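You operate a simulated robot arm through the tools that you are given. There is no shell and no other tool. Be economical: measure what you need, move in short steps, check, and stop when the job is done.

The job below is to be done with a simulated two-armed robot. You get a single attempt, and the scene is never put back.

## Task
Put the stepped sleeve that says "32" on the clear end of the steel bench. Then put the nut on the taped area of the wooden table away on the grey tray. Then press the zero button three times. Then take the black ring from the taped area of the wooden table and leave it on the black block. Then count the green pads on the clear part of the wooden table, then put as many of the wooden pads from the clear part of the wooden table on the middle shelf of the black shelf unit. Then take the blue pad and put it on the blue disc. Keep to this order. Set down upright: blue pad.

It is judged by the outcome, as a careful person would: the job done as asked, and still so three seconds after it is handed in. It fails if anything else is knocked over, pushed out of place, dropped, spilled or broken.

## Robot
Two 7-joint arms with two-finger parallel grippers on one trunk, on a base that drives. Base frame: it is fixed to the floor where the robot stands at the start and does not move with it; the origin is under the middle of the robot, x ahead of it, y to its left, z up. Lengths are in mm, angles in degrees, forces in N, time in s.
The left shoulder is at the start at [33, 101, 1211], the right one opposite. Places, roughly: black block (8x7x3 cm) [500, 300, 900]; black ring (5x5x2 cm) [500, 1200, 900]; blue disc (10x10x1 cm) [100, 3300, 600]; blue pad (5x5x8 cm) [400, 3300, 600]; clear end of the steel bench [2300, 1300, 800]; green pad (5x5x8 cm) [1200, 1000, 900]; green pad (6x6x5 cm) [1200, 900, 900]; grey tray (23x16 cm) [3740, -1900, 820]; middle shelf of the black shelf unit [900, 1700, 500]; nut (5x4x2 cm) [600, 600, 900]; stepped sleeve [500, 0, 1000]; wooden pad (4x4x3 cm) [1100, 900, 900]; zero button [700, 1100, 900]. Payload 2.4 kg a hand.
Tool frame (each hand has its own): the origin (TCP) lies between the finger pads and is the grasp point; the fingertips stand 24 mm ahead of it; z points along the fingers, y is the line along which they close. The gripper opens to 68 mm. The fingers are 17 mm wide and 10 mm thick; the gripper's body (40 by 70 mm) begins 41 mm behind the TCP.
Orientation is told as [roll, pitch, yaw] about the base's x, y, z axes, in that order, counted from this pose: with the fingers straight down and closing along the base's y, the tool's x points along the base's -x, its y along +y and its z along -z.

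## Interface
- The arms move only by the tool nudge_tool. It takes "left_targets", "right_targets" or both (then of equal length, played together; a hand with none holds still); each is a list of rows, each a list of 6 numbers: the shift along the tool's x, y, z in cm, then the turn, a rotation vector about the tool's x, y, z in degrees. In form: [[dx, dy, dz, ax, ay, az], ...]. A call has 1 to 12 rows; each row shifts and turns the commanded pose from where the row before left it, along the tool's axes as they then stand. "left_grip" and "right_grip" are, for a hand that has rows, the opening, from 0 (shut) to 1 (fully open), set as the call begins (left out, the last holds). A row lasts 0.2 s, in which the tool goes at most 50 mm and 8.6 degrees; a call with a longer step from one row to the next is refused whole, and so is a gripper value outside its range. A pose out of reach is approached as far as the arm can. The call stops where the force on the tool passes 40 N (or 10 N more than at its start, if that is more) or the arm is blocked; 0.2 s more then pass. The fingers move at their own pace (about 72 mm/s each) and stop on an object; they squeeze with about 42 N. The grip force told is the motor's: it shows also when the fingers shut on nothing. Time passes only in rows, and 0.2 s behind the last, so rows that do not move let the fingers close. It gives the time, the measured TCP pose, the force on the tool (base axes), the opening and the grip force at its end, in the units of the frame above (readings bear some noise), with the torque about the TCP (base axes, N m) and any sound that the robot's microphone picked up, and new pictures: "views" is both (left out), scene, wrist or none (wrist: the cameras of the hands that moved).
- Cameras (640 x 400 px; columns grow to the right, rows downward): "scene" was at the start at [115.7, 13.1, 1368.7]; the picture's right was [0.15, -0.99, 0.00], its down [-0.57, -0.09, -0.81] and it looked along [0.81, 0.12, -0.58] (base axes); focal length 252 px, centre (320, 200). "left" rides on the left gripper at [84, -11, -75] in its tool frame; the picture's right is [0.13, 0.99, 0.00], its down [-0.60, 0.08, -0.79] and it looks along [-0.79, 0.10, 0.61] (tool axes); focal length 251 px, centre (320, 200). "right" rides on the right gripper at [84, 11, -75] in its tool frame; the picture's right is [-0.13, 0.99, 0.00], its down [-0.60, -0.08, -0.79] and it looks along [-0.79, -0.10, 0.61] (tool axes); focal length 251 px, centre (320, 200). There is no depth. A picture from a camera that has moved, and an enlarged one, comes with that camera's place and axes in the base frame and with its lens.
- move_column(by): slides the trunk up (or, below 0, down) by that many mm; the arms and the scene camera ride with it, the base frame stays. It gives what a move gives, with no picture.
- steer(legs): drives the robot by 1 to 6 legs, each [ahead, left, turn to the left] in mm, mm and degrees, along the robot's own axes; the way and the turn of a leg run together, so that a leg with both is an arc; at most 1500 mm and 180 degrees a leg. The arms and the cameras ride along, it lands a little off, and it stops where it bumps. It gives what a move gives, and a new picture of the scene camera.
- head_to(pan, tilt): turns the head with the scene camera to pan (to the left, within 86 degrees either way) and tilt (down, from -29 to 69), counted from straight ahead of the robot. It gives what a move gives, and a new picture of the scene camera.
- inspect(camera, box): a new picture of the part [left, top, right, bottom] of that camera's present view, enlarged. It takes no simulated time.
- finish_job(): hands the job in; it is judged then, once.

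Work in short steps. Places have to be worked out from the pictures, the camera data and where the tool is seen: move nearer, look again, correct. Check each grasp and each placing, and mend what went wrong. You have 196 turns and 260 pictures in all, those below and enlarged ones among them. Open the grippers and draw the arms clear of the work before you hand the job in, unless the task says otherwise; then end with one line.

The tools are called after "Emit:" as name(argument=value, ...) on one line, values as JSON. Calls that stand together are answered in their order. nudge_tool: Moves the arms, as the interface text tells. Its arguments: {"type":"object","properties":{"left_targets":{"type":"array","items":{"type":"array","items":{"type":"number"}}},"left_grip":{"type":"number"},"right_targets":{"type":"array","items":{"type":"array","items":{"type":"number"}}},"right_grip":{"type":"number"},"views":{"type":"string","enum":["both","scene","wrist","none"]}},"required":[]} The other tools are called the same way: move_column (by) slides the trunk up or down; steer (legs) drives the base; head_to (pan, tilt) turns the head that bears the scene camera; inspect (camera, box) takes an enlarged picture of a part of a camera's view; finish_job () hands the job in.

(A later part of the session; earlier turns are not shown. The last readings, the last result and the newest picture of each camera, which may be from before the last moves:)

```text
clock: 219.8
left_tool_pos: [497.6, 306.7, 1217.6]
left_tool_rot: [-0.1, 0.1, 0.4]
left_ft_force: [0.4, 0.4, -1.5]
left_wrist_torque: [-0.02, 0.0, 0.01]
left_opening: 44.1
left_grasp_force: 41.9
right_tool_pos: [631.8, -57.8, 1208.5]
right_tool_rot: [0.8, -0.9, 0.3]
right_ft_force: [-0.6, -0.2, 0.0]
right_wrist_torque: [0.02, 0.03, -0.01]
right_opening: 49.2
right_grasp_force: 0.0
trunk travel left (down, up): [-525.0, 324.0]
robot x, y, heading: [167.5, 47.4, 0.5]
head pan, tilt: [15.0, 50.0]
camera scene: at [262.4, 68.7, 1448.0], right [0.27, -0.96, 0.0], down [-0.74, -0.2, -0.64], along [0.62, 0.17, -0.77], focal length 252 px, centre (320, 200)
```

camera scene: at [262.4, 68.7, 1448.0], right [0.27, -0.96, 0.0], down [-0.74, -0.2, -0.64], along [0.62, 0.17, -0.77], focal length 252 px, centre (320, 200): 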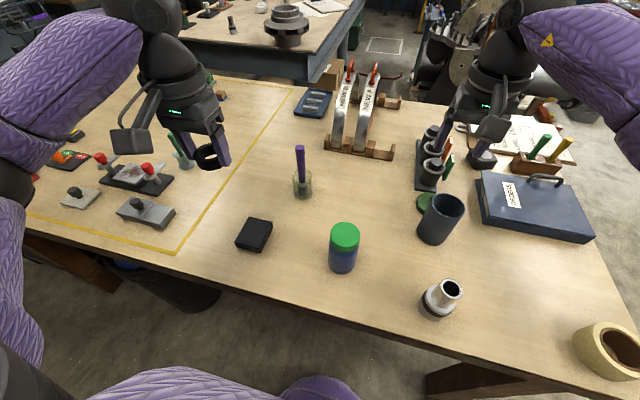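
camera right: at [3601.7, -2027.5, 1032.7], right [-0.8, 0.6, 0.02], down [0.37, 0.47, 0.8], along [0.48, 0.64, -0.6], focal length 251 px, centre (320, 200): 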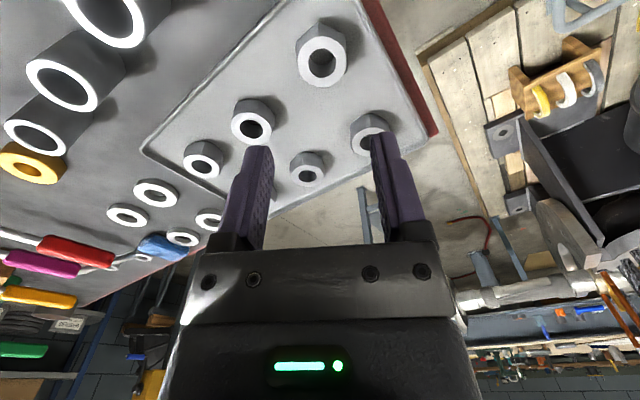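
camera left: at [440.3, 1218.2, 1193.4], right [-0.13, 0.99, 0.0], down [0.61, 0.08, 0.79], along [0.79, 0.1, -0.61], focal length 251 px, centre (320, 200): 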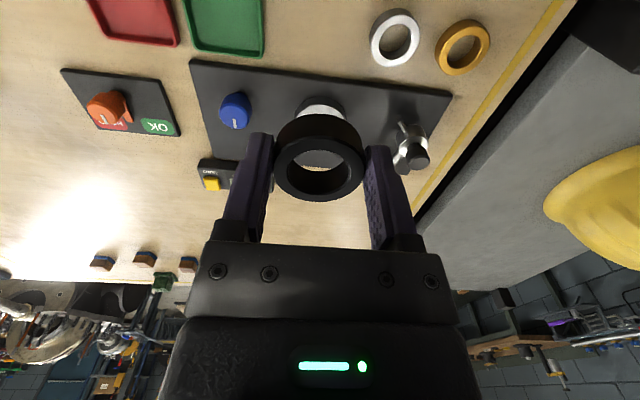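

Block top centre ≈(536,302). I lower the trunk 100 mm and move the ring over it to z≈1010.

Emit:
move_column(by=-100)

Emit:
nudge_tool(left_targets=[[-1.9, -0.2, 3, 0, 0, 0], [-1.9, -0.2, 4, 0, 0, 0], [0, 0, 3.7, 0, 0, 0]])

```text
clock: 221.2
left_tool_pos: [497.5, 305.2, 1117.6]
left_tool_rot: [0.0, 0.0, 0.4]
left_ft_force: [0.1, -1.2, -0.5]
left_wrist_torque: [0.01, 0.0, 0.05]
left_opening: 44.6
left_grasp_force: 42.6
right_tool_pos: [631.8, -58.8, 1107.9]
right_tool_rot: [0.9, -0.9, 0.3]
right_ft_force: [-0.2, 0.4, -0.2]
right_wrist_torque: [0.02, 0.01, -0.04]
right_opening: 48.9
right_grasp_force: 0.1
trunk travel left (down, up): [-425.0, 424.0]
robot x, y, heading: [165.0, 46.9, 0.4]
head pan, tilt: [15.0, 50.0]
```

```text
clock: 222.0
left_tool_pos: [537.8, 304.0, 1009.2]
left_tool_rot: [0.0, 0.0, 0.4]
left_ft_force: [-1.0, -1.4, -1.1]
left_wrist_torque: [0.01, 0.01, -0.01]
left_opening: 44.5
left_grasp_force: 41.6
right_tool_pos: [631.9, -60.0, 1107.2]
right_tool_rot: [0.8, -0.9, 0.4]
right_ft_force: [0.1, 0.0, -0.4]
right_wrist_torque: [-0.03, 0.0, -0.01]
right_opening: 48.9
right_grasp_force: 0.0
trunk travel left (down, up): [-425.0, 424.0]
robot x, y, heading: [170.3, 46.6, 0.5]
head pan, tilt: [15.0, 50.0]
camera scene: at [272.4, 68.8, 1347.5], right [0.27, -0.96, 0.0], down [-0.74, -0.2, -0.64], along [0.62, 0.17, -0.77], focal length 252 px, centre (320, 200)
camera left: at [453.9, 292.8, 1085.5], right [-0.14, 0.99, 0.0], down [0.6, 0.08, 0.79], along [0.79, 0.11, -0.61], focal length 251 px, centre (320, 200)
```

scene: 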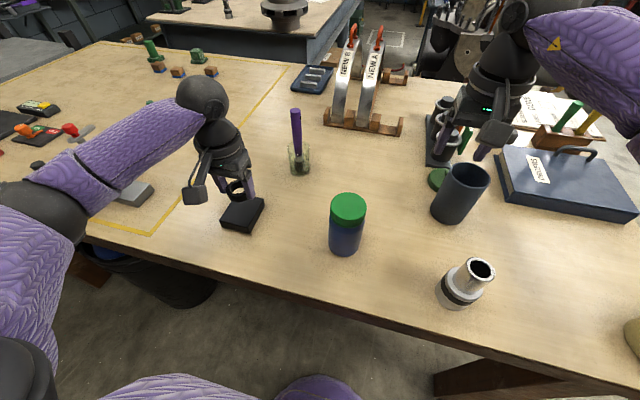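
left: 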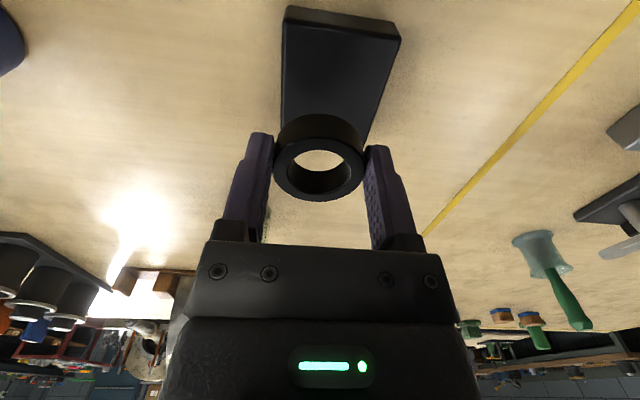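

I enlarge the wrist view to fix the block's outline more exactly.

Emit:
inspect(camera="left", box=[240, 0, 440, 160])

```text
2.50 times, centred on (340, 80) of left
camera zoom: at [453.9, 292.8, 1085.5], right [-0.14, 0.99, 0.0], down [0.6, 0.08, 0.79], along [0.79, 0.11, -0.61], focal length 629 px, centre (270, 500)
```

zoom: 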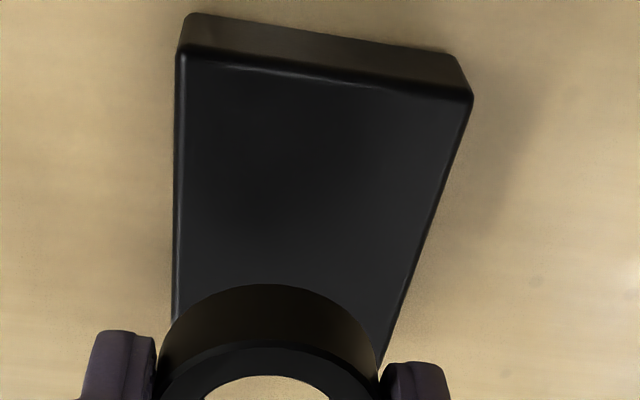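

From the wrist view the block spans x 502–582, y 281–342, so its centre is ≈(541,311). I correct and descend.

Emit:
nudge_tool(left_targets=[[-0.3, 0.65, 0, 0, 0, 0], [0, 0, 2, 0, 0, 0], [0, 0, 1.2, 0, 0, 0]])

```text
clock: 222.8
left_tool_pos: [538.9, 308.0, 977.4]
left_tool_rot: [0.1, 0.1, 0.4]
left_ft_force: [-0.3, -0.1, -0.9]
left_wrist_torque: [-0.02, 0.0, 0.0]
left_opening: 44.5
left_grasp_force: 41.9
right_tool_pos: [631.8, -59.2, 1108.2]
right_tool_rot: [0.8, -0.9, 0.3]
right_ft_force: [0.2, -0.7, 0.0]
right_wrist_torque: [0.0, 0.0, -0.01]
right_opening: 48.9
right_grasp_force: 0.1
trunk travel left (down, up): [-425.0, 424.0]
robot x, y, heading: [165.7, 47.6, 0.4]
head pan, tilt: [15.0, 50.0]
camera scene: at [272.4, 68.7, 1347.5], right [0.27, -0.96, 0.0], down [-0.74, -0.2, -0.64], along [0.62, 0.17, -0.77], focal length 252 px, centre (320, 200)
camera left: at [456.0, 297.8, 1054.2], right [-0.14, 0.99, 0.0], down [0.6, 0.08, 0.79], along [0.79, 0.11, -0.61], focal length 251 px, centre (320, 200)
```

scene: 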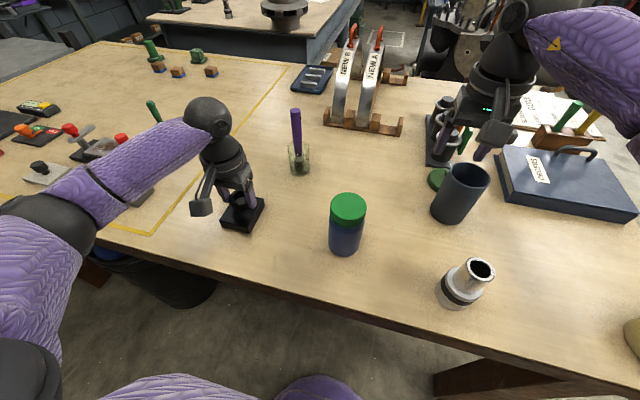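
left: 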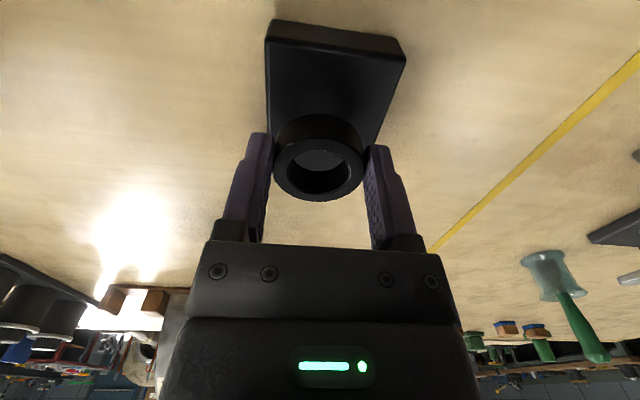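

Well placed over the block. Descend in small rows until contact.

Emit:
nudge_tool(left_targets=[[0, 0, 0.4, 0, 0, 0], [0, 0, 0.3, 0, 0, 0], [0, 0, 0.2, 0, 0, 0], [0, 0, 0.2, 0, 0, 0]], views="none")

```text
clock: 223.8
left_tool_pos: [538.9, 308.1, 967.2]
left_tool_rot: [0.0, 0.1, 0.4]
left_ft_force: [1.0, -0.3, -1.5]
left_wrist_torque: [0.02, 0.0, -0.03]
left_opening: 44.7
left_grasp_force: 41.9
right_tool_pos: [631.5, -59.4, 1108.6]
right_tool_rot: [0.8, -0.9, 0.3]
right_ft_force: [-0.4, 0.4, -0.2]
right_wrist_torque: [0.01, -0.02, -0.02]
right_opening: 48.9
right_grasp_force: 0.1
trunk travel left (down, up): [-425.0, 424.0]
robot x, y, heading: [170.0, 48.0, 0.6]
head pan, tilt: [15.0, 50.0]
```

No contact yet at 967; continue in 1.5 mm rows.

Emit:
nudge_tool(left_targets=[[0, 0, 0.15, 0, 0, 0], [0, 0, 0.15, 0, 0, 0], [0, 0, 0.15, 0, 0, 0]], views="wrist")

```text
clock: 224.6
left_tool_pos: [539.0, 309.1, 963.8]
left_tool_rot: [0.0, 0.0, 0.4]
left_ft_force: [-0.1, -0.1, -0.6]
left_wrist_torque: [0.02, 0.0, -0.02]
left_opening: 44.6
left_grasp_force: 41.8
right_tool_pos: [630.8, -59.6, 1107.6]
right_tool_rot: [0.8, -0.9, 0.4]
right_ft_force: [1.0, -0.7, -0.2]
right_wrist_torque: [-0.01, -0.01, 0.05]
right_opening: 49.1
right_grasp_force: 0.2
trunk travel left (down, up): [-425.0, 424.0]
robot x, y, heading: [171.1, 50.8, 0.4]
head pan, tilt: [15.0, 50.0]
camera left: at [455.4, 297.6, 1039.3], right [-0.14, 0.99, 0.0], down [0.6, 0.08, 0.79], along [0.78, 0.11, -0.61], focal length 251 px, centre (320, 200)
```

left: 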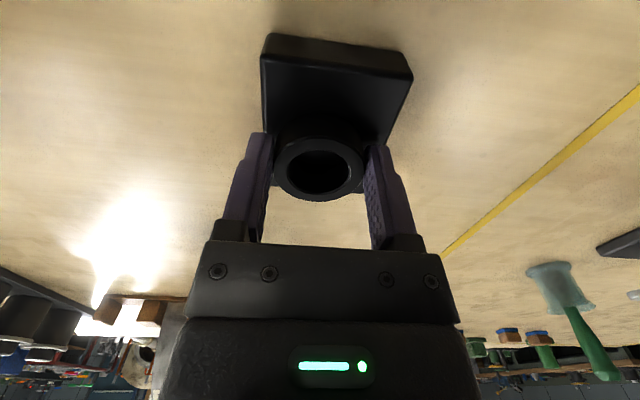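

Still free; a few more 1.5 mm rows.

Emit:
nudge_tool(left_targets=[[0, 0, 0.15, 0, 0, 0], [0, 0, 0.15, 0, 0, 0], [0, 0, 0.15, 0, 0, 0]], views="none")

```text
clock: 225.4
left_tool_pos: [539.5, 309.3, 961.2]
left_tool_rot: [0.0, -0.3, 0.6]
left_ft_force: [0.2, 6.5, 33.0]
left_wrist_torque: [-0.09, -0.19, 0.05]
left_opening: 44.3
left_grasp_force: 42.2
right_tool_pos: [630.1, -58.6, 1109.5]
right_tool_rot: [0.9, -1.0, 0.4]
right_ft_force: [-0.1, -0.3, 0.1]
right_wrist_torque: [-0.01, 0.0, 0.02]
right_opening: 48.9
right_grasp_force: 0.2
trunk travel left (down, up): [-425.0, 424.0]
robot x, y, heading: [164.7, 48.4, 0.3]
head pan, tilt: [15.0, 50.0]
```

Contact (33 N). Ease up 1.5 mm, release partially, then lift.

Emit:
nudge_tool(left_targets=[[0, 0, -0.2, 0, 0, 0], [0, 0, 0, 0, 0, 0]], views="none")

Emit:
nudge_tool(left_targets=[[0, 0, 0, 0, 0, 0], [0, 0, 0, 0, 0, 0], [0, 0, 0, 0, 0, 0]], left_grip=0.9, views="none")

Emit:
nudge_tool(left_targets=[[0, 0, -1, 0, 0, 0], [0, 0, -3, 0, 0, 0], [0, 0, -4, 0, 0, 0], [0, 0, -4, 0, 0, 0]])

```text
clock: 226.0
left_tool_pos: [539.0, 309.8, 961.0]
left_tool_rot: [0.1, 0.0, 0.4]
left_ft_force: [0.9, 4.5, 16.2]
left_wrist_torque: [0.18, -0.44, 0.16]
left_opening: 44.3
left_grasp_force: 41.8
right_tool_pos: [631.2, -59.4, 1107.3]
right_tool_rot: [0.7, -0.9, 0.4]
right_ft_force: [0.1, 0.5, 0.3]
right_wrist_torque: [-0.01, 0.01, 0.06]
right_opening: 48.8
right_grasp_force: 0.1
trunk travel left (down, up): [-425.0, 424.0]
robot x, y, heading: [169.5, 47.3, 0.4]
head pan, tilt: [15.0, 50.0]
```

```text
clock: 226.8
left_tool_pos: [539.2, 309.4, 960.9]
left_tool_rot: [0.0, 0.1, 0.4]
left_ft_force: [0.0, -0.2, 0.4]
left_wrist_torque: [0.02, 0.02, 0.0]
left_opening: 61.1
left_grasp_force: 0.0
right_tool_pos: [631.9, -59.2, 1107.0]
right_tool_rot: [0.9, -0.8, 0.3]
right_ft_force: [-0.4, -0.1, 0.0]
right_wrist_torque: [0.0, -0.02, -0.02]
right_opening: 48.8
right_grasp_force: 0.1
trunk travel left (down, up): [-425.0, 424.0]
robot x, y, heading: [169.8, 50.7, 0.4]
head pan, tilt: [15.0, 50.0]
```

```text
clock: 227.8
left_tool_pos: [538.7, 311.0, 1082.4]
left_tool_rot: [-0.1, 0.1, 0.3]
left_ft_force: [0.1, -0.2, 0.1]
left_wrist_torque: [-0.01, -0.01, 0.0]
left_opening: 61.2
left_grasp_force: 0.1
right_tool_pos: [632.1, -60.0, 1107.7]
right_tool_rot: [0.8, -0.9, 0.3]
right_ft_force: [0.6, -0.7, -0.3]
right_wrist_torque: [-0.04, -0.01, -0.01]
right_opening: 49.0
right_grasp_force: 0.1
trunk travel left (down, up): [-425.0, 424.0]
robot x, y, heading: [164.7, 46.0, 0.4]
head pan, tilt: [15.0, 50.0]
camera scene: at [272.2, 68.6, 1347.6], right [0.27, -0.96, 0.0], down [-0.74, -0.2, -0.64], along [0.62, 0.17, -0.77], focal length 252 px, centre (320, 200)
camera left: at [455.4, 298.6, 1158.8], right [-0.14, 0.99, 0.0], down [0.61, 0.08, 0.79], along [0.78, 0.11, -0.61], focal length 251 px, centre (320, 200)
```

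scene: 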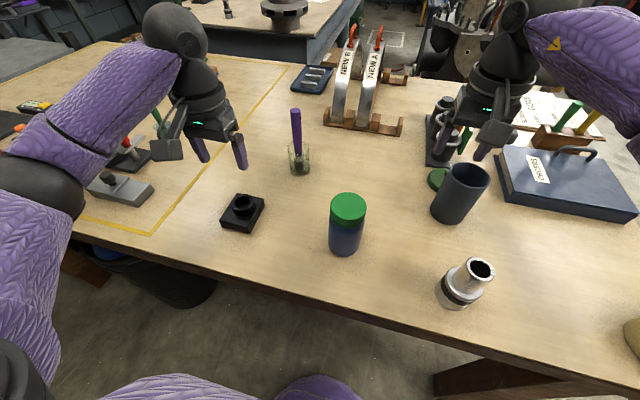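
left: 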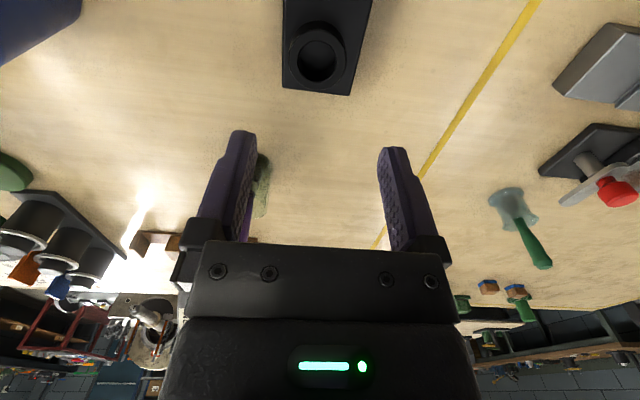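

Ring rests on the block. Next I go round by the left passage, looking at the black shelf unit on the way.

Emit:
move_column(by=100)

Emit:
steer(legs=[[-420, 0, -0.4], [0, 1300, 0], [0, 1220, 0], [1150, 0, 0], [0, 0, -90]])

Emit:
head_to(pan=0, tilt=45)

```text
clock: 229.1
left_tool_pos: [539.3, 308.7, 1180.0]
left_tool_rot: [0.0, 0.2, 0.5]
left_ft_force: [0.3, 0.1, 0.0]
left_wrist_torque: [0.0, -0.04, -0.05]
left_opening: 61.3
left_grasp_force: 0.1
right_tool_pos: [632.7, -59.5, 1206.8]
right_tool_rot: [0.8, -0.8, 0.3]
right_ft_force: [0.4, -0.3, -0.4]
right_wrist_torque: [0.02, -0.01, 0.02]
right_opening: 49.1
right_grasp_force: 0.0
trunk travel left (down, up): [-525.0, 324.0]
robot x, y, heading: [169.8, 46.7, 0.2]
head pan, tilt: [15.0, 50.0]
```

```text
clock: 253.0
left_tool_pos: [1099.9, 2231.6, 1181.3]
left_tool_rot: [0.0, 0.1, -90.8]
left_ft_force: [0.4, -0.1, -0.8]
left_wrist_torque: [0.0, -0.02, 0.0]
left_opening: 61.1
left_grasp_force: 0.1
right_tool_pos: [729.8, 2145.4, 1207.3]
right_tool_rot: [0.8, -0.9, -90.9]
right_ft_force: [-0.1, 0.0, 0.9]
right_wrist_torque: [0.02, -0.01, 0.0]
right_opening: 49.0
right_grasp_force: 0.0
trunk travel left (down, up): [-525.0, 324.0]
robot x, y, heading: [845.7, 2609.2, -90.7]
head pan, tilt: [15.0, 50.0]
camera scene: at [866.3, 2512.5, 1448.0], right [-0.97, -0.25, 0.0], down [-0.19, 0.74, -0.64], along [0.16, -0.62, -0.77], focal length 252 px, centre (320, 200)
```

scene: 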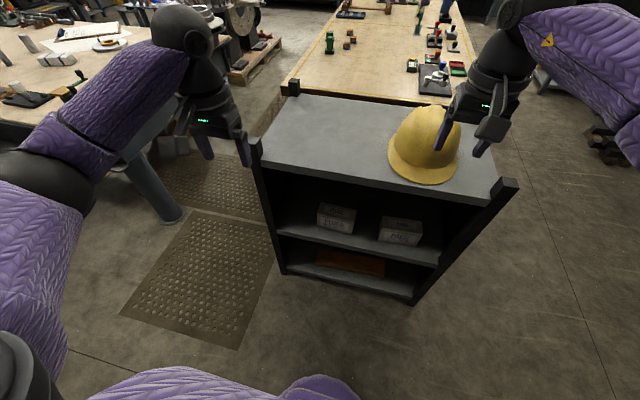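

```text
clock: 253.8
left_tool_pos: [1100.2, 2230.3, 1180.1]
left_tool_rot: [0.0, 0.1, -90.8]
left_ft_force: [0.5, -0.6, 0.3]
left_wrist_torque: [-0.02, -0.01, -0.04]
left_opening: 61.0
left_grasp_force: 0.0
right_tool_pos: [729.3, 2145.4, 1207.8]
right_tool_rot: [0.7, -0.9, -90.9]
right_ft_force: [-0.5, -0.5, 0.0]
right_wrist_torque: [0.0, -0.01, -0.01]
right_opening: 49.3
right_grasp_force: 0.1
trunk travel left (down, up): [-525.0, 324.0]
robot x, y, heading: [847.0, 2602.5, -91.0]
head pan, tilt: [0.0, 45.0]
camera scene: at [846.4, 2505.9, 1454.9], right [-1.0, 0.01, 0.0], down [0.01, 0.71, -0.71], along [-0.01, -0.71, -0.71], focal length 252 px, centre (320, 200)
```

scene: 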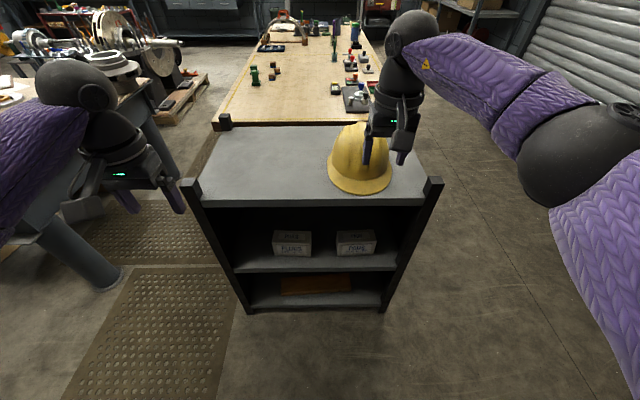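

The unit opens toward the passage; its middle shelf has two white boxes and free room in front and between. Plan: take two wooden pads (as many as the 2 green ones), one in each hand, from the aisle side. I drive into the aisle and face the table.

Emit:
steer(legs=[[0, 850, 1], [900, 0, 0], [845, 0, 0], [0, 0, -90]])

Emit:
head_to(pan=0, tilt=50)

```text
clock: 259.8
left_tool_pos: [1971.9, 2021.3, 1164.9]
left_tool_rot: [1.0, 1.9, -91.4]
left_ft_force: [0.1, -1.7, -0.9]
left_wrist_torque: [0.13, -0.03, -0.02]
left_opening: 61.2
left_grasp_force: 0.1
right_tool_pos: [1623.3, 1965.2, 1187.4]
right_tool_rot: [-0.1, 0.3, -83.9]
right_ft_force: [-0.2, -1.6, -1.0]
right_wrist_torque: [0.1, 0.04, -0.02]
right_opening: 49.1
right_grasp_force: 0.1
trunk travel left (down, up): [-525.0, 324.0]
robot x, y, heading: [1718.4, 2427.2, -90.4]
head pan, tilt: [0.0, 45.0]
stopped in leg 2: the robot was blocked; the commanded pose is now the measured one
camera scene: at [1720.6, 2346.8, 1458.6], right [-1.0, 0.01, 0.0], down [0.0, 0.7, -0.72], along [-0.01, -0.72, -0.7], focal length 252 px, centre (320, 200)
```

scene: 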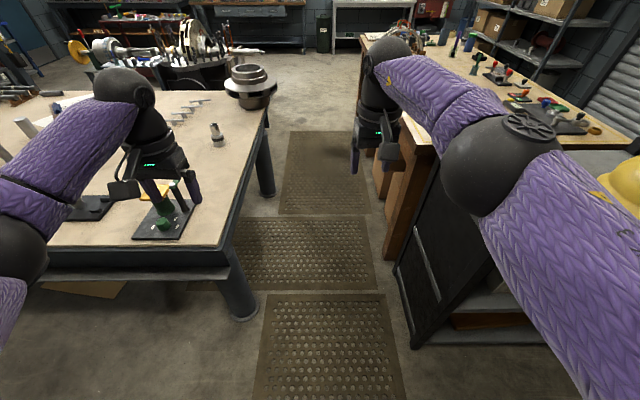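

```text
clock: 260.5
left_tool_pos: [1969.4, 2030.8, 1168.5]
left_tool_rot: [1.1, 1.3, -91.8]
left_ft_force: [-1.1, 0.1, -0.5]
left_wrist_torque: [-0.01, 0.0, 0.0]
left_opening: 61.4
left_grasp_force: 0.1
right_tool_pos: [1624.1, 1974.3, 1190.1]
right_tool_rot: [-0.1, -0.3, -83.5]
right_ft_force: [0.0, -0.6, -0.5]
right_wrist_torque: [-0.04, -0.02, 0.02]
right_opening: 49.2
right_grasp_force: 0.1
trunk travel left (down, up): [-525.0, 324.0]
robot x, y, heading: [1720.0, 2426.3, -90.5]
head pan, tilt: [0.0, 50.0]
camera scene: at [1719.3, 2361.4, 1452.3], right [-1.0, 0.01, 0.0], down [0.01, 0.75, -0.66], along [0.0, -0.66, -0.75], focal length 252 px, centre (320, 200)
```

scene: 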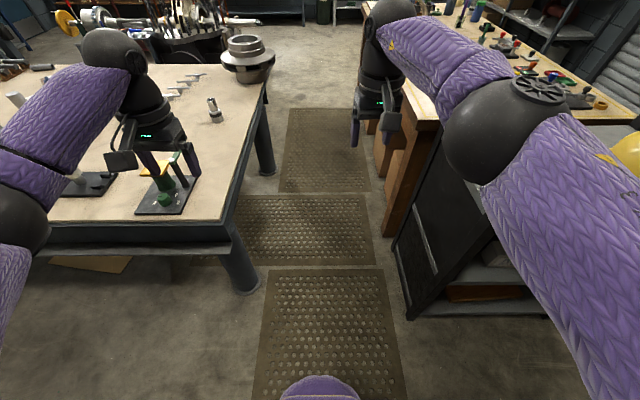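

The drive was blocked after 180 mm. I look straight down ahead of the base to see what stops it.

Emit:
head_to(pan=0, tilt=69)

```text
clock: 261.3
left_tool_pos: [1970.1, 2029.3, 1168.2]
left_tool_rot: [1.1, 1.4, -91.8]
left_ft_force: [-0.2, -0.2, 0.2]
left_wrist_torque: [0.01, 0.0, 0.01]
left_opening: 61.0
left_grasp_force: 0.0
right_tool_pos: [1622.2, 1973.7, 1190.5]
right_tool_rot: [-0.1, -0.3, -83.5]
right_ft_force: [0.1, -0.1, 0.3]
right_wrist_torque: [0.04, -0.01, -0.01]
right_opening: 49.2
right_grasp_force: 0.0
trunk travel left (down, up): [-525.0, 324.0]
robot x, y, heading: [1719.2, 2427.0, -90.0]
head pan, tilt: [0.0, 68.8]
camera scene: at [1719.6, 2381.2, 1429.9], right [-1.0, 0.01, 0.0], down [0.01, 0.92, -0.38], along [0.0, -0.38, -0.92], focal length 252 px, centre (320, 200)
```

scene: 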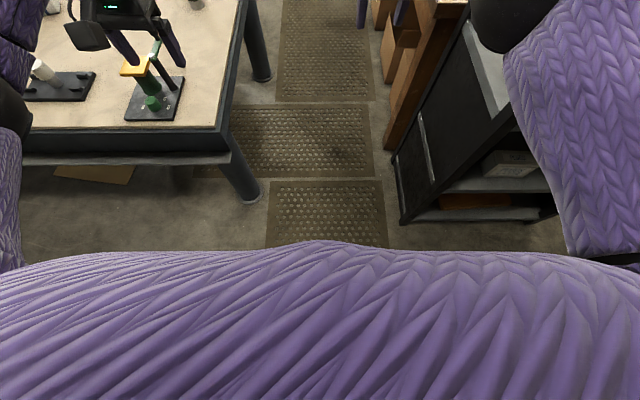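

Only the mat edges lie ahead; sideways crossings worked before. I back off, turn to face the table (−x), and strafe into the aisle instead.

Emit:
steer(legs=[[-150, 0, 0], [0, 0, -90], [0, 500, 0]])

```text
clock: 262.0
left_tool_pos: [1950.1, 2000.3, 1158.9]
left_tool_rot: [2.6, 1.2, -96.3]
left_ft_force: [-0.4, -0.6, -1.1]
left_wrist_torque: [0.01, -0.05, -0.01]
left_opening: 61.2
left_grasp_force: 0.1
right_tool_pos: [1614.4, 1978.8, 1165.4]
right_tool_rot: [0.2, 1.7, -83.5]
right_ft_force: [0.2, 0.1, -0.4]
right_wrist_torque: [0.05, -0.03, -0.03]
right_opening: 48.9
right_grasp_force: 0.0
trunk travel left (down, up): [-525.0, 324.0]
robot x, y, heading: [1719.9, 2428.2, -90.3]
head pan, tilt: [0.0, 68.8]
stopped in leg 1: the robot was blocked; the commanded pose is now the measured one
camera scene: at [1717.3, 2384.9, 1429.8], right [-1.0, 0.01, 0.0], down [0.01, 0.92, -0.38], along [0.0, -0.38, -0.92], focal length 252 px, centre (320, 200)
```

scene: 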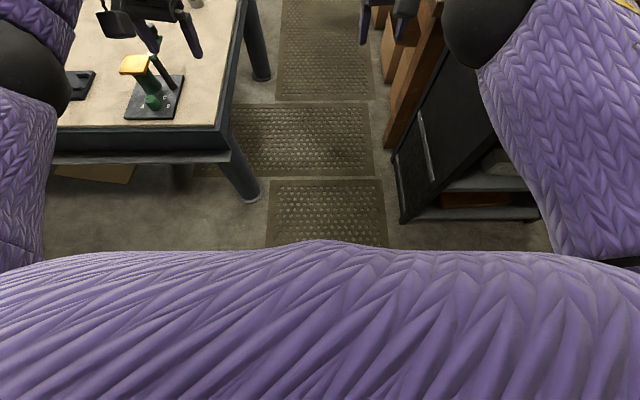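

Blocked backward as well, with the base perhaps caught on a mat edge. I look around for contact and try a small sideways move.

Emit:
steer(legs=[[0, 80, 0]])

Emit:
head_to(pan=-70, tilt=40)

Emit:
head_to(pan=75, tilt=40)

```text
clock: 262.8
left_tool_pos: [1925.2, 1969.4, 1157.3]
left_tool_rot: [4.6, -0.9, -104.3]
left_ft_force: [-0.7, -0.1, 0.1]
left_wrist_torque: [0.02, -0.05, -0.01]
left_opening: 61.4
left_grasp_force: 0.1
right_tool_pos: [1612.7, 1983.2, 1143.7]
right_tool_rot: [0.5, 3.4, -83.6]
right_ft_force: [-1.1, 0.7, -0.2]
right_wrist_torque: [0.01, -0.03, 0.01]
right_opening: 49.0
right_grasp_force: 0.0
trunk travel left (down, up): [-525.0, 324.0]
robot x, y, heading: [1722.9, 2429.6, -90.1]
head pan, tilt: [0.0, 68.8]
stopped in leg 1: the robot was blocked; the commanded pose is now the measured one
camera scene: at [1722.8, 2384.6, 1429.7], right [-1.0, 0.01, 0.0], down [0.01, 0.92, -0.38], along [0.0, -0.38, -0.92], focal length 252 px, centre (320, 200)
```

scene: 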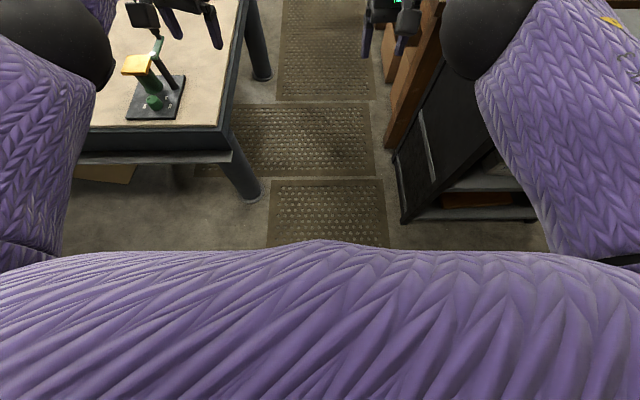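

```text
clock: 264.2
left_tool_pos: [1928.1, 1969.5, 1155.9]
left_tool_rot: [4.6, -1.0, -104.0]
left_ft_force: [-0.3, 0.2, 0.3]
left_wrist_torque: [0.0, -0.01, -0.03]
left_opening: 61.4
left_grasp_force: 0.0
right_tool_pos: [1615.1, 1983.5, 1143.5]
right_tool_rot: [0.5, 3.4, -83.6]
right_ft_force: [-1.3, 0.2, -0.5]
right_wrist_torque: [0.01, 0.03, -0.01]
right_opening: 49.0
right_grasp_force: 0.0
trunk travel left (down, up): [-525.0, 324.0]
robot x, y, heading: [1727.7, 2430.7, -90.3]
head pan, tilt: [-70.0, 40.0]
camera scene: at [1645.9, 2414.4, 1465.4], right [-0.34, 0.94, -0.02], down [0.61, 0.2, -0.77], along [-0.72, -0.27, -0.64], focal length 252 px, centre (320, 200)
```

scene: 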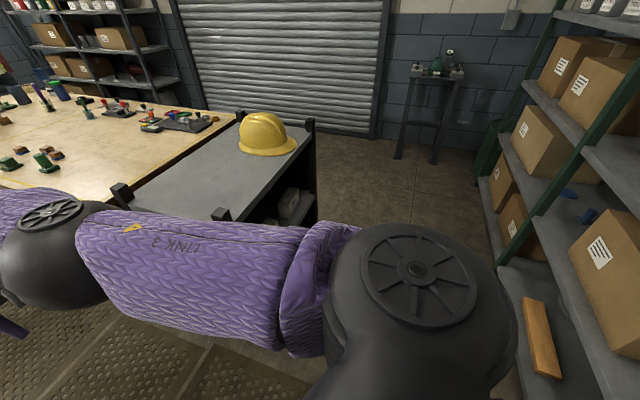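

```text
clock: 266.5
left_tool_pos: [1929.1, 1969.9, 1157.4]
left_tool_rot: [4.5, -0.9, -104.0]
left_ft_force: [-0.3, 0.0, 1.5]
left_wrist_torque: [0.01, 0.01, -0.02]
left_opening: 61.2
left_grasp_force: 0.0
right_tool_pos: [1615.8, 1983.0, 1143.6]
right_tool_rot: [0.4, 3.5, -83.6]
right_ft_force: [0.1, 0.2, 0.0]
right_wrist_torque: [-0.03, 0.02, 0.01]
right_opening: 49.1
right_grasp_force: 0.1
trunk travel left (down, up): [-525.0, 324.0]
robot x, y, heading: [1724.4, 2434.6, -90.4]
head pan, tilt: [75.0, 40.0]
camera scene: at [1807.8, 2420.2, 1465.2], right [-0.27, -0.96, 0.02], down [-0.62, 0.16, -0.77], along [0.74, -0.22, -0.64], focal length 252 px, centre (320, 200)
```

scene: 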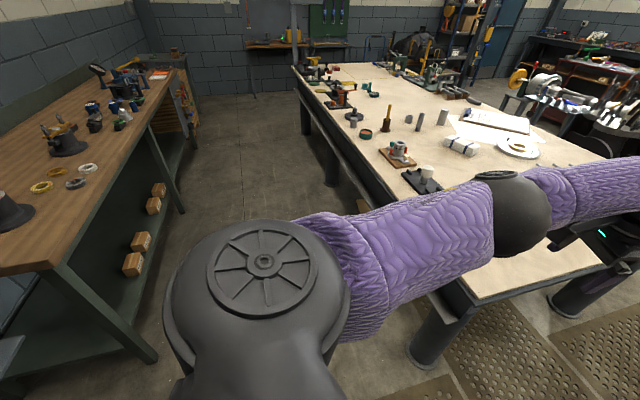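

The base sits partly on a 5 mm mat edge and each attempt stalls. I try turning in place toward −x.

Emit:
steer(legs=[[0, 0, -90]])

```text
clock: 267.2
left_tool_pos: [1903.5, 1958.1, 1147.8]
left_tool_rot: [5.6, -1.6, -109.6]
left_ft_force: [-0.8, 0.1, 0.3]
left_wrist_torque: [0.03, 0.02, 0.01]
left_opening: 61.1
left_grasp_force: 0.2
right_tool_pos: [1606.2, 1988.4, 1124.0]
right_tool_rot: [0.7, 5.3, -83.8]
right_ft_force: [-0.9, 0.4, -0.1]
right_wrist_torque: [0.02, -0.04, 0.02]
right_opening: 49.3
right_grasp_force: 0.2
trunk travel left (down, up): [-525.0, 324.0]
robot x, y, heading: [1724.9, 2432.7, -90.5]
head pan, tilt: [75.0, 40.0]
stopped in leg 1: the robot was blocked; the commanded pose is now the measured one
camera scene: at [1805.2, 2419.1, 1465.3], right [-0.27, -0.96, 0.02], down [-0.62, 0.16, -0.77], along [0.74, -0.22, -0.64], focal length 252 px, centre (320, 200)
```

scene: 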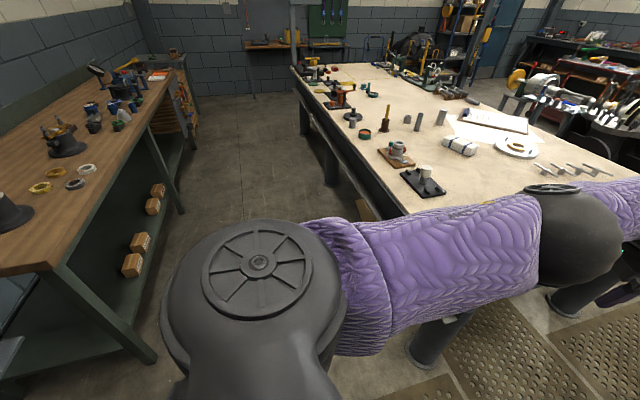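

The arms drift a little at each stalled attempt while the base stays. I re-command both arms (small lift, levelling) to see that they hold, before trying again.

Emit:
nudge_tool(left_targets=[[0, 0, -2, 0, 0, -6], [0, 0, -2, 0, 0, -6], [0, 0, 0, 0, 0, -6]], right_targets=[[0, 0, -2, 0, 0, 3], [0, 0, -3, 0, 0, 3], [0, 0, -3, 0, 0, 0]], views="scene")

```text
clock: 267.5
left_tool_pos: [1903.4, 1958.8, 1145.0]
left_tool_rot: [5.4, -0.9, -107.2]
left_ft_force: [-0.3, -0.3, -0.3]
left_wrist_torque: [0.0, -0.02, 0.0]
left_opening: 61.6
left_grasp_force: 0.1
right_tool_pos: [1602.8, 1992.3, 1122.8]
right_tool_rot: [0.6, 6.3, -85.1]
right_ft_force: [0.1, 0.1, -0.6]
right_wrist_torque: [0.01, -0.01, -0.01]
right_opening: 48.8
right_grasp_force: 0.0
trunk travel left (down, up): [-525.0, 324.0]
robot x, y, heading: [1725.5, 2428.8, -90.8]
head pan, tilt: [75.0, 40.0]
stopped in row 1 (left hand): the arm was blocked; the commanded pose is now the measured one
camera scene: at [1806.6, 2419.5, 1465.3], right [-0.27, -0.96, 0.02], down [-0.62, 0.16, -0.77], along [0.74, -0.22, -0.64], focal length 252 px, centre (320, 200)
```

scene: 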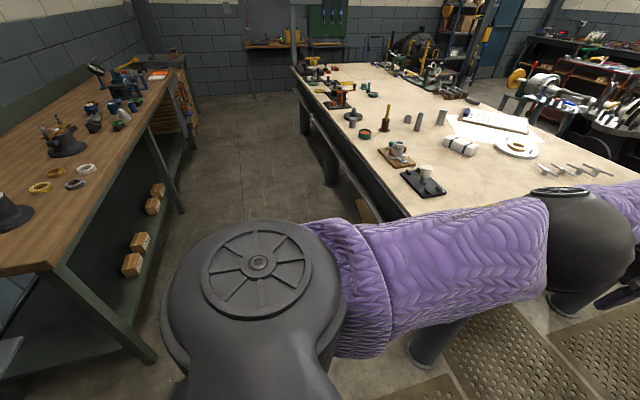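

The left arm itself is reported blocked; I look at the arms to find the contact.

Emit:
head_to(pan=35, tilt=30)

Emit:
head_to(pan=-30, tilt=30)

```text
clock: 268.6
left_tool_pos: [1905.4, 1961.0, 1144.6]
left_tool_rot: [5.5, -1.0, -107.3]
left_ft_force: [-0.9, 0.1, 0.1]
left_wrist_torque: [-0.01, 0.02, 0.04]
left_opening: 61.1
left_grasp_force: 0.0
right_tool_pos: [1605.0, 1991.6, 1123.0]
right_tool_rot: [0.6, 6.1, -85.2]
right_ft_force: [0.2, -0.6, 0.2]
right_wrist_torque: [0.03, -0.01, -0.02]
right_opening: 48.9
right_grasp_force: 0.1
trunk travel left (down, up): [-525.0, 324.0]
robot x, y, heading: [1727.8, 2431.1, -90.7]
head pan, tilt: [35.0, 30.0]
camera scene: at [1776.9, 2368.6, 1481.6], right [-0.83, -0.56, 0.01], down [-0.28, 0.39, -0.87], along [0.49, -0.72, -0.49], focal length 252 px, centre (320, 200)
```

scene: 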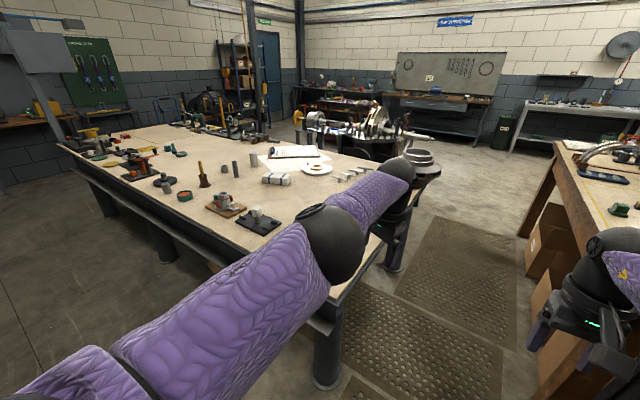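

```text
clock: 269.9
left_tool_pos: [1905.7, 1959.9, 1145.7]
left_tool_rot: [5.5, -1.0, -107.2]
left_ft_force: [-0.1, 0.1, -0.1]
left_wrist_torque: [-0.03, 0.0, 0.01]
left_opening: 61.4
left_grasp_force: 0.0
right_tool_pos: [1603.7, 1991.8, 1122.9]
right_tool_rot: [0.7, 6.1, -85.2]
right_ft_force: [-0.4, -1.1, -0.1]
right_wrist_torque: [0.0, 0.0, 0.03]
right_opening: 49.0
right_grasp_force: 0.1
trunk travel left (down, up): [-525.0, 324.0]
robot x, y, heading: [1722.2, 2429.4, -90.8]
head pan, tilt: [-30.0, 30.0]
camera scene: at [1679.7, 2365.3, 1481.8], right [-0.86, 0.51, -0.01], down [0.25, 0.41, -0.87], along [-0.44, -0.76, -0.48], focal length 252 px, centre (320, 200)
```

scene: 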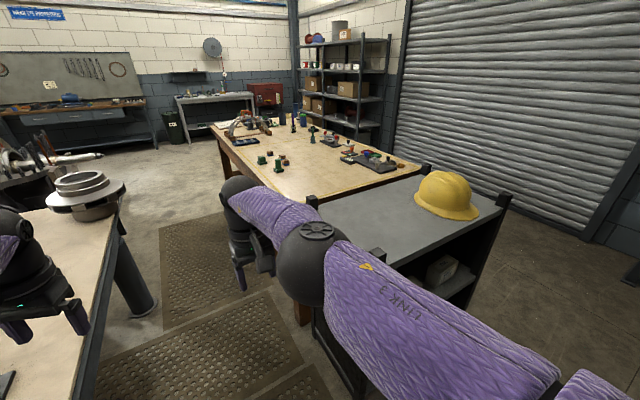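

No visible contact. I test each arm separately with a tiny upward move.

Emit:
nudge_tool(right_targets=[[0, 0, -1, 0, 0, 0], [0, 0, -1, 0, 0, 0]], views="none")

Emit:
nudge_tool(left_targets=[[0, 0, -1, 0, 0, 0], [0, 0, -1, 0, 0, 0]], views="none")

Emit:
move_column(by=20)

```text
clock: 270.8
left_tool_pos: [1904.1, 1962.1, 1134.7]
left_tool_rot: [5.1, 0.0, -107.2]
left_ft_force: [1.5, 0.5, 0.1]
left_wrist_torque: [-0.02, 0.02, 0.04]
left_opening: 61.1
left_grasp_force: 0.0
right_tool_pos: [1600.5, 1992.4, 1131.0]
right_tool_rot: [0.7, 7.0, -85.0]
right_ft_force: [-0.5, 0.0, 0.0]
right_wrist_torque: [0.01, -0.04, -0.02]
right_opening: 48.8
right_grasp_force: 0.1
trunk travel left (down, up): [-525.0, 324.0]
robot x, y, heading: [1721.7, 2427.8, -90.6]
head pan, tilt: [-30.0, 30.0]
stopped in row 2 (right hand): the arm was blocked; the commanded pose is now the measured one
```

```text
clock: 271.6
left_tool_pos: [1902.2, 1966.1, 1142.0]
left_tool_rot: [4.8, 0.7, -107.2]
left_ft_force: [-0.4, -0.9, -0.4]
left_wrist_torque: [0.04, 0.01, 0.02]
left_opening: 61.1
left_grasp_force: 0.1
right_tool_pos: [1599.8, 1995.1, 1122.6]
right_tool_rot: [0.9, 7.9, -85.1]
right_ft_force: [0.4, 0.3, 0.3]
right_wrist_torque: [-0.01, 0.03, 0.0]
right_opening: 49.2
right_grasp_force: 0.0
trunk travel left (down, up): [-525.0, 324.0]
robot x, y, heading: [1723.3, 2435.5, -90.6]
head pan, tilt: [-30.0, 30.0]
stopped in row 2 (left hand): the arm was blocked; the commanded pose is now the measured one
```

```text
clock: 272.2
left_tool_pos: [1903.1, 1966.5, 1162.8]
left_tool_rot: [5.0, 0.7, -107.2]
left_ft_force: [0.5, -0.7, -0.8]
left_wrist_torque: [0.02, 0.02, -0.01]
left_opening: 61.3
left_grasp_force: 0.0
right_tool_pos: [1600.2, 1996.6, 1144.0]
right_tool_rot: [0.9, 7.7, -85.0]
right_ft_force: [0.1, -0.1, 0.6]
right_wrist_torque: [-0.01, 0.01, 0.03]
right_opening: 48.9
right_grasp_force: 0.1
trunk travel left (down, up): [-545.0, 304.0]
robot x, y, heading: [1723.8, 2427.8, -90.8]
head pan, tilt: [-30.0, 30.0]
```

The base seems tilted on the mat edge and the arms' high, far position turns this into a tracking error. I lower the trunk (space below the arms is clear) and try backing off then.

Emit:
move_column(by=-400)

Emit:
steer(legs=[[-120, 0, 0]])

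```text
clock: 273.0
left_tool_pos: [1902.4, 1967.5, 1124.0]
left_tool_rot: [4.6, 1.8, -107.2]
left_ft_force: [0.4, -0.5, -0.3]
left_wrist_torque: [-0.01, 0.02, -0.04]
left_opening: 61.2
left_grasp_force: 0.1
right_tool_pos: [1595.6, 1998.1, 1107.2]
right_tool_rot: [1.0, 8.8, -85.1]
right_ft_force: [0.2, 0.7, -0.1]
right_wrist_torque: [0.0, -0.02, -0.02]
right_opening: 48.9
right_grasp_force: 0.2
trunk travel left (down, up): [-517.0, 332.0]
robot x, y, heading: [1725.5, 2432.4, -90.8]
head pan, tilt: [-30.0, 30.0]
stopped: the arm was blocked; the commanded pose is now the measured one
```

```text
clock: 274.3
left_tool_pos: [1903.1, 2061.4, 1124.0]
left_tool_rot: [4.7, 1.8, -107.1]
left_ft_force: [0.0, 0.6, 0.5]
left_wrist_torque: [-0.03, 0.03, 0.0]
left_opening: 61.2
left_grasp_force: 0.0
right_tool_pos: [1600.9, 2092.6, 1104.1]
right_tool_rot: [1.0, 8.9, -84.9]
right_ft_force: [0.6, -0.4, 0.6]
right_wrist_torque: [-0.06, 0.03, 0.0]
right_opening: 49.1
right_grasp_force: 0.0
trunk travel left (down, up): [-517.0, 332.0]
robot x, y, heading: [1726.7, 2549.0, -90.4]
head pan, tilt: [-30.0, 30.0]
camera scene: at [1680.8, 2454.7, 1470.0], right [-0.86, 0.51, 0.0], down [0.25, 0.43, -0.87], along [-0.44, -0.75, -0.5], focal length 252 px, centre (320, 200)
```

scene: 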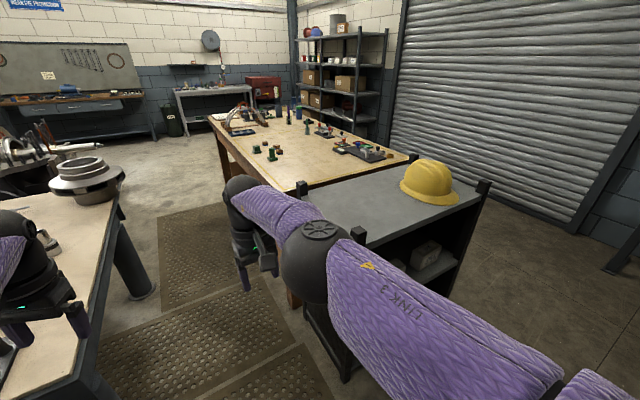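

Freed and level again. I level both hands and draw them in somewhat, then turn to face −x.

Emit:
nudge_tool(left_targets=[[3, 1, 0, 1.6, -0.6, -5.6], [3, 1, 0, 1.6, -0.6, -5.6], [3, 1, 0, 1.5, -0.6, -5.6]], right_targets=[[2.5, 0, 0, 0.3, -3, 1.8], [2.5, 0, 0, 0.3, -3, 1.8], [2, 0, 0, 0.3, -3, 1.8]], views="none")

Emit:
steer(legs=[[-60, 0, 0], [0, 0, -89.6]])

```text
clock: 274.8
left_tool_pos: [1923.4, 2082.2, 1123.7]
left_tool_rot: [3.4, 0.4, -101.7]
left_ft_force: [0.2, -12.7, -13.1]
left_wrist_torque: [-0.36, -0.14, 0.13]
left_opening: 61.3
left_grasp_force: 0.1
left hand out of reach, approached as far as the arm can: row 2
right_tool_pos: [1598.7, 2106.3, 1105.3]
right_tool_rot: [0.3, 5.5, -87.4]
right_ft_force: [0.2, -0.5, 0.2]
right_wrist_torque: [0.01, -0.01, -0.01]
right_opening: 49.0
right_grasp_force: 0.0
right hand out of reach, approached as far as the arm can: row 1
trunk travel left (down, up): [-517.0, 332.0]
robot x, y, heading: [1725.1, 2550.7, -90.6]
head pan, tilt: [-30.0, 30.0]
stopped in row 2 (left hand): the force on the tool passed its limit at 63 N (the readings are from after the stop); the commanded pose is now the measured one
```

```text
clock: 279.6
left_tool_pos: [1260.9, 2410.8, 1123.8]
left_tool_rot: [3.3, 0.5, 168.4]
left_ft_force: [-28.8, 0.7, -23.3]
left_wrist_torque: [-0.21, 0.05, 0.26]
left_opening: 61.0
left_grasp_force: 0.0
right_tool_pos: [1283.4, 2735.1, 1106.6]
right_tool_rot: [0.2, 5.4, -177.0]
right_ft_force: [-0.5, 0.1, -0.1]
right_wrist_torque: [-0.01, 0.01, -0.03]
right_opening: 49.2
right_grasp_force: 0.1
trunk travel left (down, up): [-517.0, 332.0]
robot x, y, heading: [1731.2, 2609.4, 179.7]
head pan, tilt: [-30.0, 30.0]
camera scene: at [1630.2, 2653.8, 1469.8], right [0.51, 0.86, 0.0], down [0.43, -0.25, -0.87], along [-0.75, 0.44, -0.5], focal length 252 px, centre (320, 200)
```

scene: 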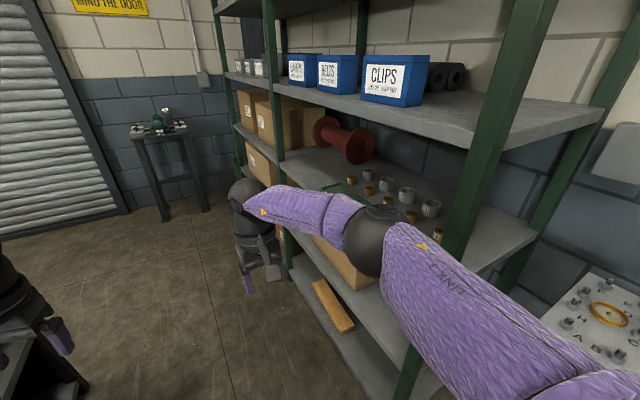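

The left hand shows self-contact force from being drawn in. I move it forward again and look at it.

Emit:
nudge_tool(left_targets=[[-3, 0, 0, 0, 0, 0], [-3, 0, 0, 0, 0, 0]], views="none")

Emit:
head_to(pan=20, tilt=35)

```text
clock: 280.1
left_tool_pos: [1236.1, 2421.4, 1123.9]
left_tool_rot: [3.3, 0.4, 168.3]
left_ft_force: [-1.0, -0.9, 0.7]
left_wrist_torque: [0.0, -0.03, -0.01]
left_opening: 61.2
left_grasp_force: 0.0
left hand out of reach, approached as far as the arm can: row 1, 2
right_tool_pos: [1282.7, 2733.6, 1106.9]
right_tool_rot: [0.2, 5.5, -177.2]
right_ft_force: [0.2, -0.3, 0.1]
right_wrist_torque: [-0.02, 0.02, -0.02]
right_opening: 49.2
right_grasp_force: 0.0
trunk travel left (down, up): [-517.0, 332.0]
robot x, y, heading: [1721.4, 2608.7, 179.5]
head pan, tilt: [-30.0, 30.0]
```

```text
clock: 281.3
left_tool_pos: [1235.9, 2421.7, 1124.3]
left_tool_rot: [3.4, 0.6, 168.3]
left_ft_force: [-0.1, 0.3, 0.0]
left_wrist_torque: [0.01, -0.03, -0.01]
left_opening: 61.2
left_grasp_force: 0.0
right_tool_pos: [1282.9, 2734.5, 1106.1]
right_tool_rot: [0.3, 5.5, -177.2]
right_ft_force: [-0.5, 0.2, 0.2]
right_wrist_torque: [0.01, -0.03, -0.02]
right_opening: 49.2
right_grasp_force: 0.1
trunk travel left (down, up): [-517.0, 332.0]
robot x, y, heading: [1729.6, 2604.8, 179.3]
head pan, tilt: [20.0, 35.0]
camera scene: at [1625.2, 2578.4, 1462.0], right [-0.33, 0.94, 0.0], down [0.54, 0.19, -0.82], along [-0.77, -0.27, -0.57], focal length 252 px, centre (320, 200)
```

scene: 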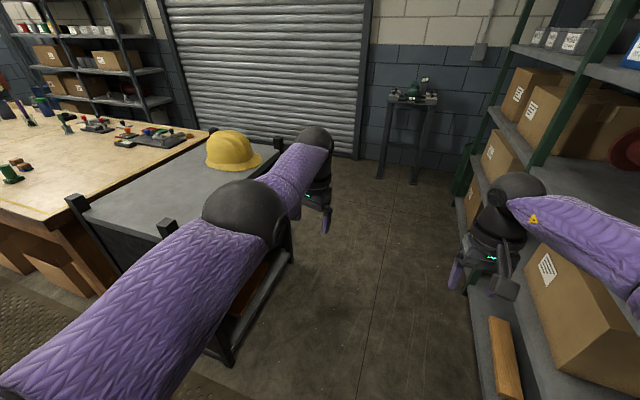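

The left arm is simply stretched. I retract and level it in gentle steps, watching force.

Emit:
nudge_tool(left_targets=[[2, 0, 0, 1, 0, -3], [2, 0, 0, 1, 0, -3], [2, 0, 0, 1, 0, -3], [2, 0, 0, 0, 0, -3]], right_targets=[[1, 0, 0, 0, -1.5, 1], [1, 0, 0, 0, -1.5, 1], [1, 0, 0, 0, -1.5, 0], [1, 0, 0, 0, -1, 0]], views="scene")

```text
clock: 282.3
left_tool_pos: [1240.1, 2406.0, 1122.7]
left_tool_rot: [0.4, 0.2, -179.6]
left_ft_force: [-0.9, 0.0, -0.3]
left_wrist_torque: [0.02, -0.02, 0.0]
left_opening: 61.1
left_grasp_force: 0.0
left hand out of reach, approached as far as the arm can: row 1, 2, 3, 4
right_tool_pos: [1322.7, 2736.8, 1109.8]
right_tool_rot: [0.1, -0.1, -179.1]
right_ft_force: [-0.3, 0.3, -0.4]
right_wrist_torque: [0.0, 0.03, 0.02]
right_opening: 48.9
right_grasp_force: 0.1
trunk travel left (down, up): [-517.0, 332.0]
robot x, y, heading: [1727.4, 2608.5, 179.7]
head pan, tilt: [20.0, 35.0]
camera scene: at [1625.4, 2578.5, 1462.0], right [-0.34, 0.94, 0.0], down [0.54, 0.19, -0.82], along [-0.77, -0.27, -0.57], focal length 252 px, centre (320, 200)
```

scene: 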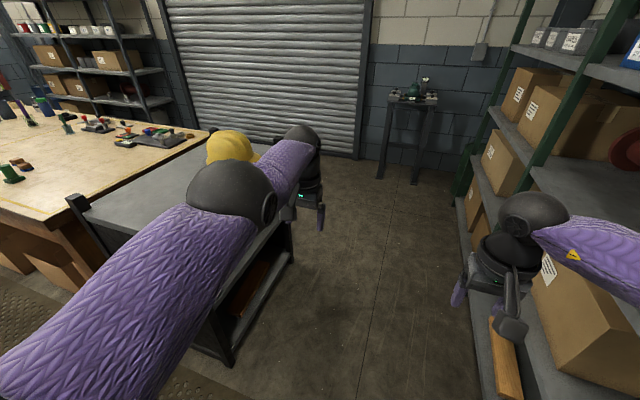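

The left arm's retraction is limited in this configuration. I try moving it outward and upward to unfold it.

Emit:
nudge_tool(left_targets=[[0, 2, -2, 0, 0, 0], [0, 2, -2, 0, 0, 0], [0, 2, -2, 0, 0, 0], [1, 2, -2, 0, 0, 0]], views="scene")

```text
clock: 283.3
left_tool_pos: [1261.7, 2327.3, 1203.5]
left_tool_rot: [0.5, 0.3, -179.7]
left_ft_force: [0.2, 0.4, -0.1]
left_wrist_torque: [-0.03, -0.03, 0.0]
left_opening: 61.6
left_grasp_force: 0.2
left hand out of reach, approached as far as the arm can: row 3
right_tool_pos: [1321.7, 2734.9, 1108.7]
right_tool_rot: [0.1, 0.0, -179.1]
right_ft_force: [-0.2, -0.2, 0.1]
right_wrist_torque: [-0.02, -0.02, -0.01]
right_opening: 48.8
right_grasp_force: 0.0
trunk travel left (down, up): [-517.0, 332.0]
robot x, y, heading: [1726.4, 2611.2, 179.6]
head pan, tilt: [20.0, 35.0]
camera scene: at [1625.5, 2578.1, 1462.0], right [-0.34, 0.94, 0.0], down [0.54, 0.19, -0.82], along [-0.77, -0.27, -0.57], focal length 252 px, centre (320, 200)
```

scene: 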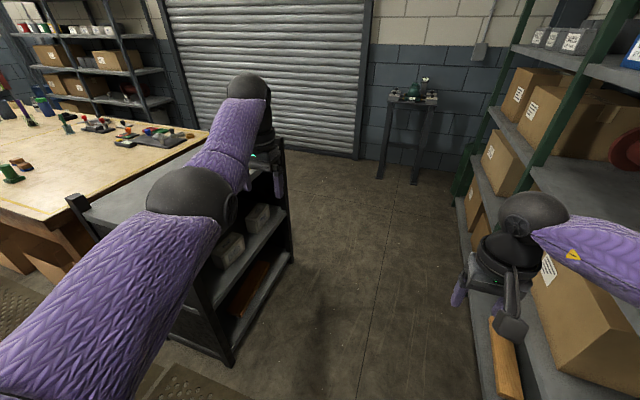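

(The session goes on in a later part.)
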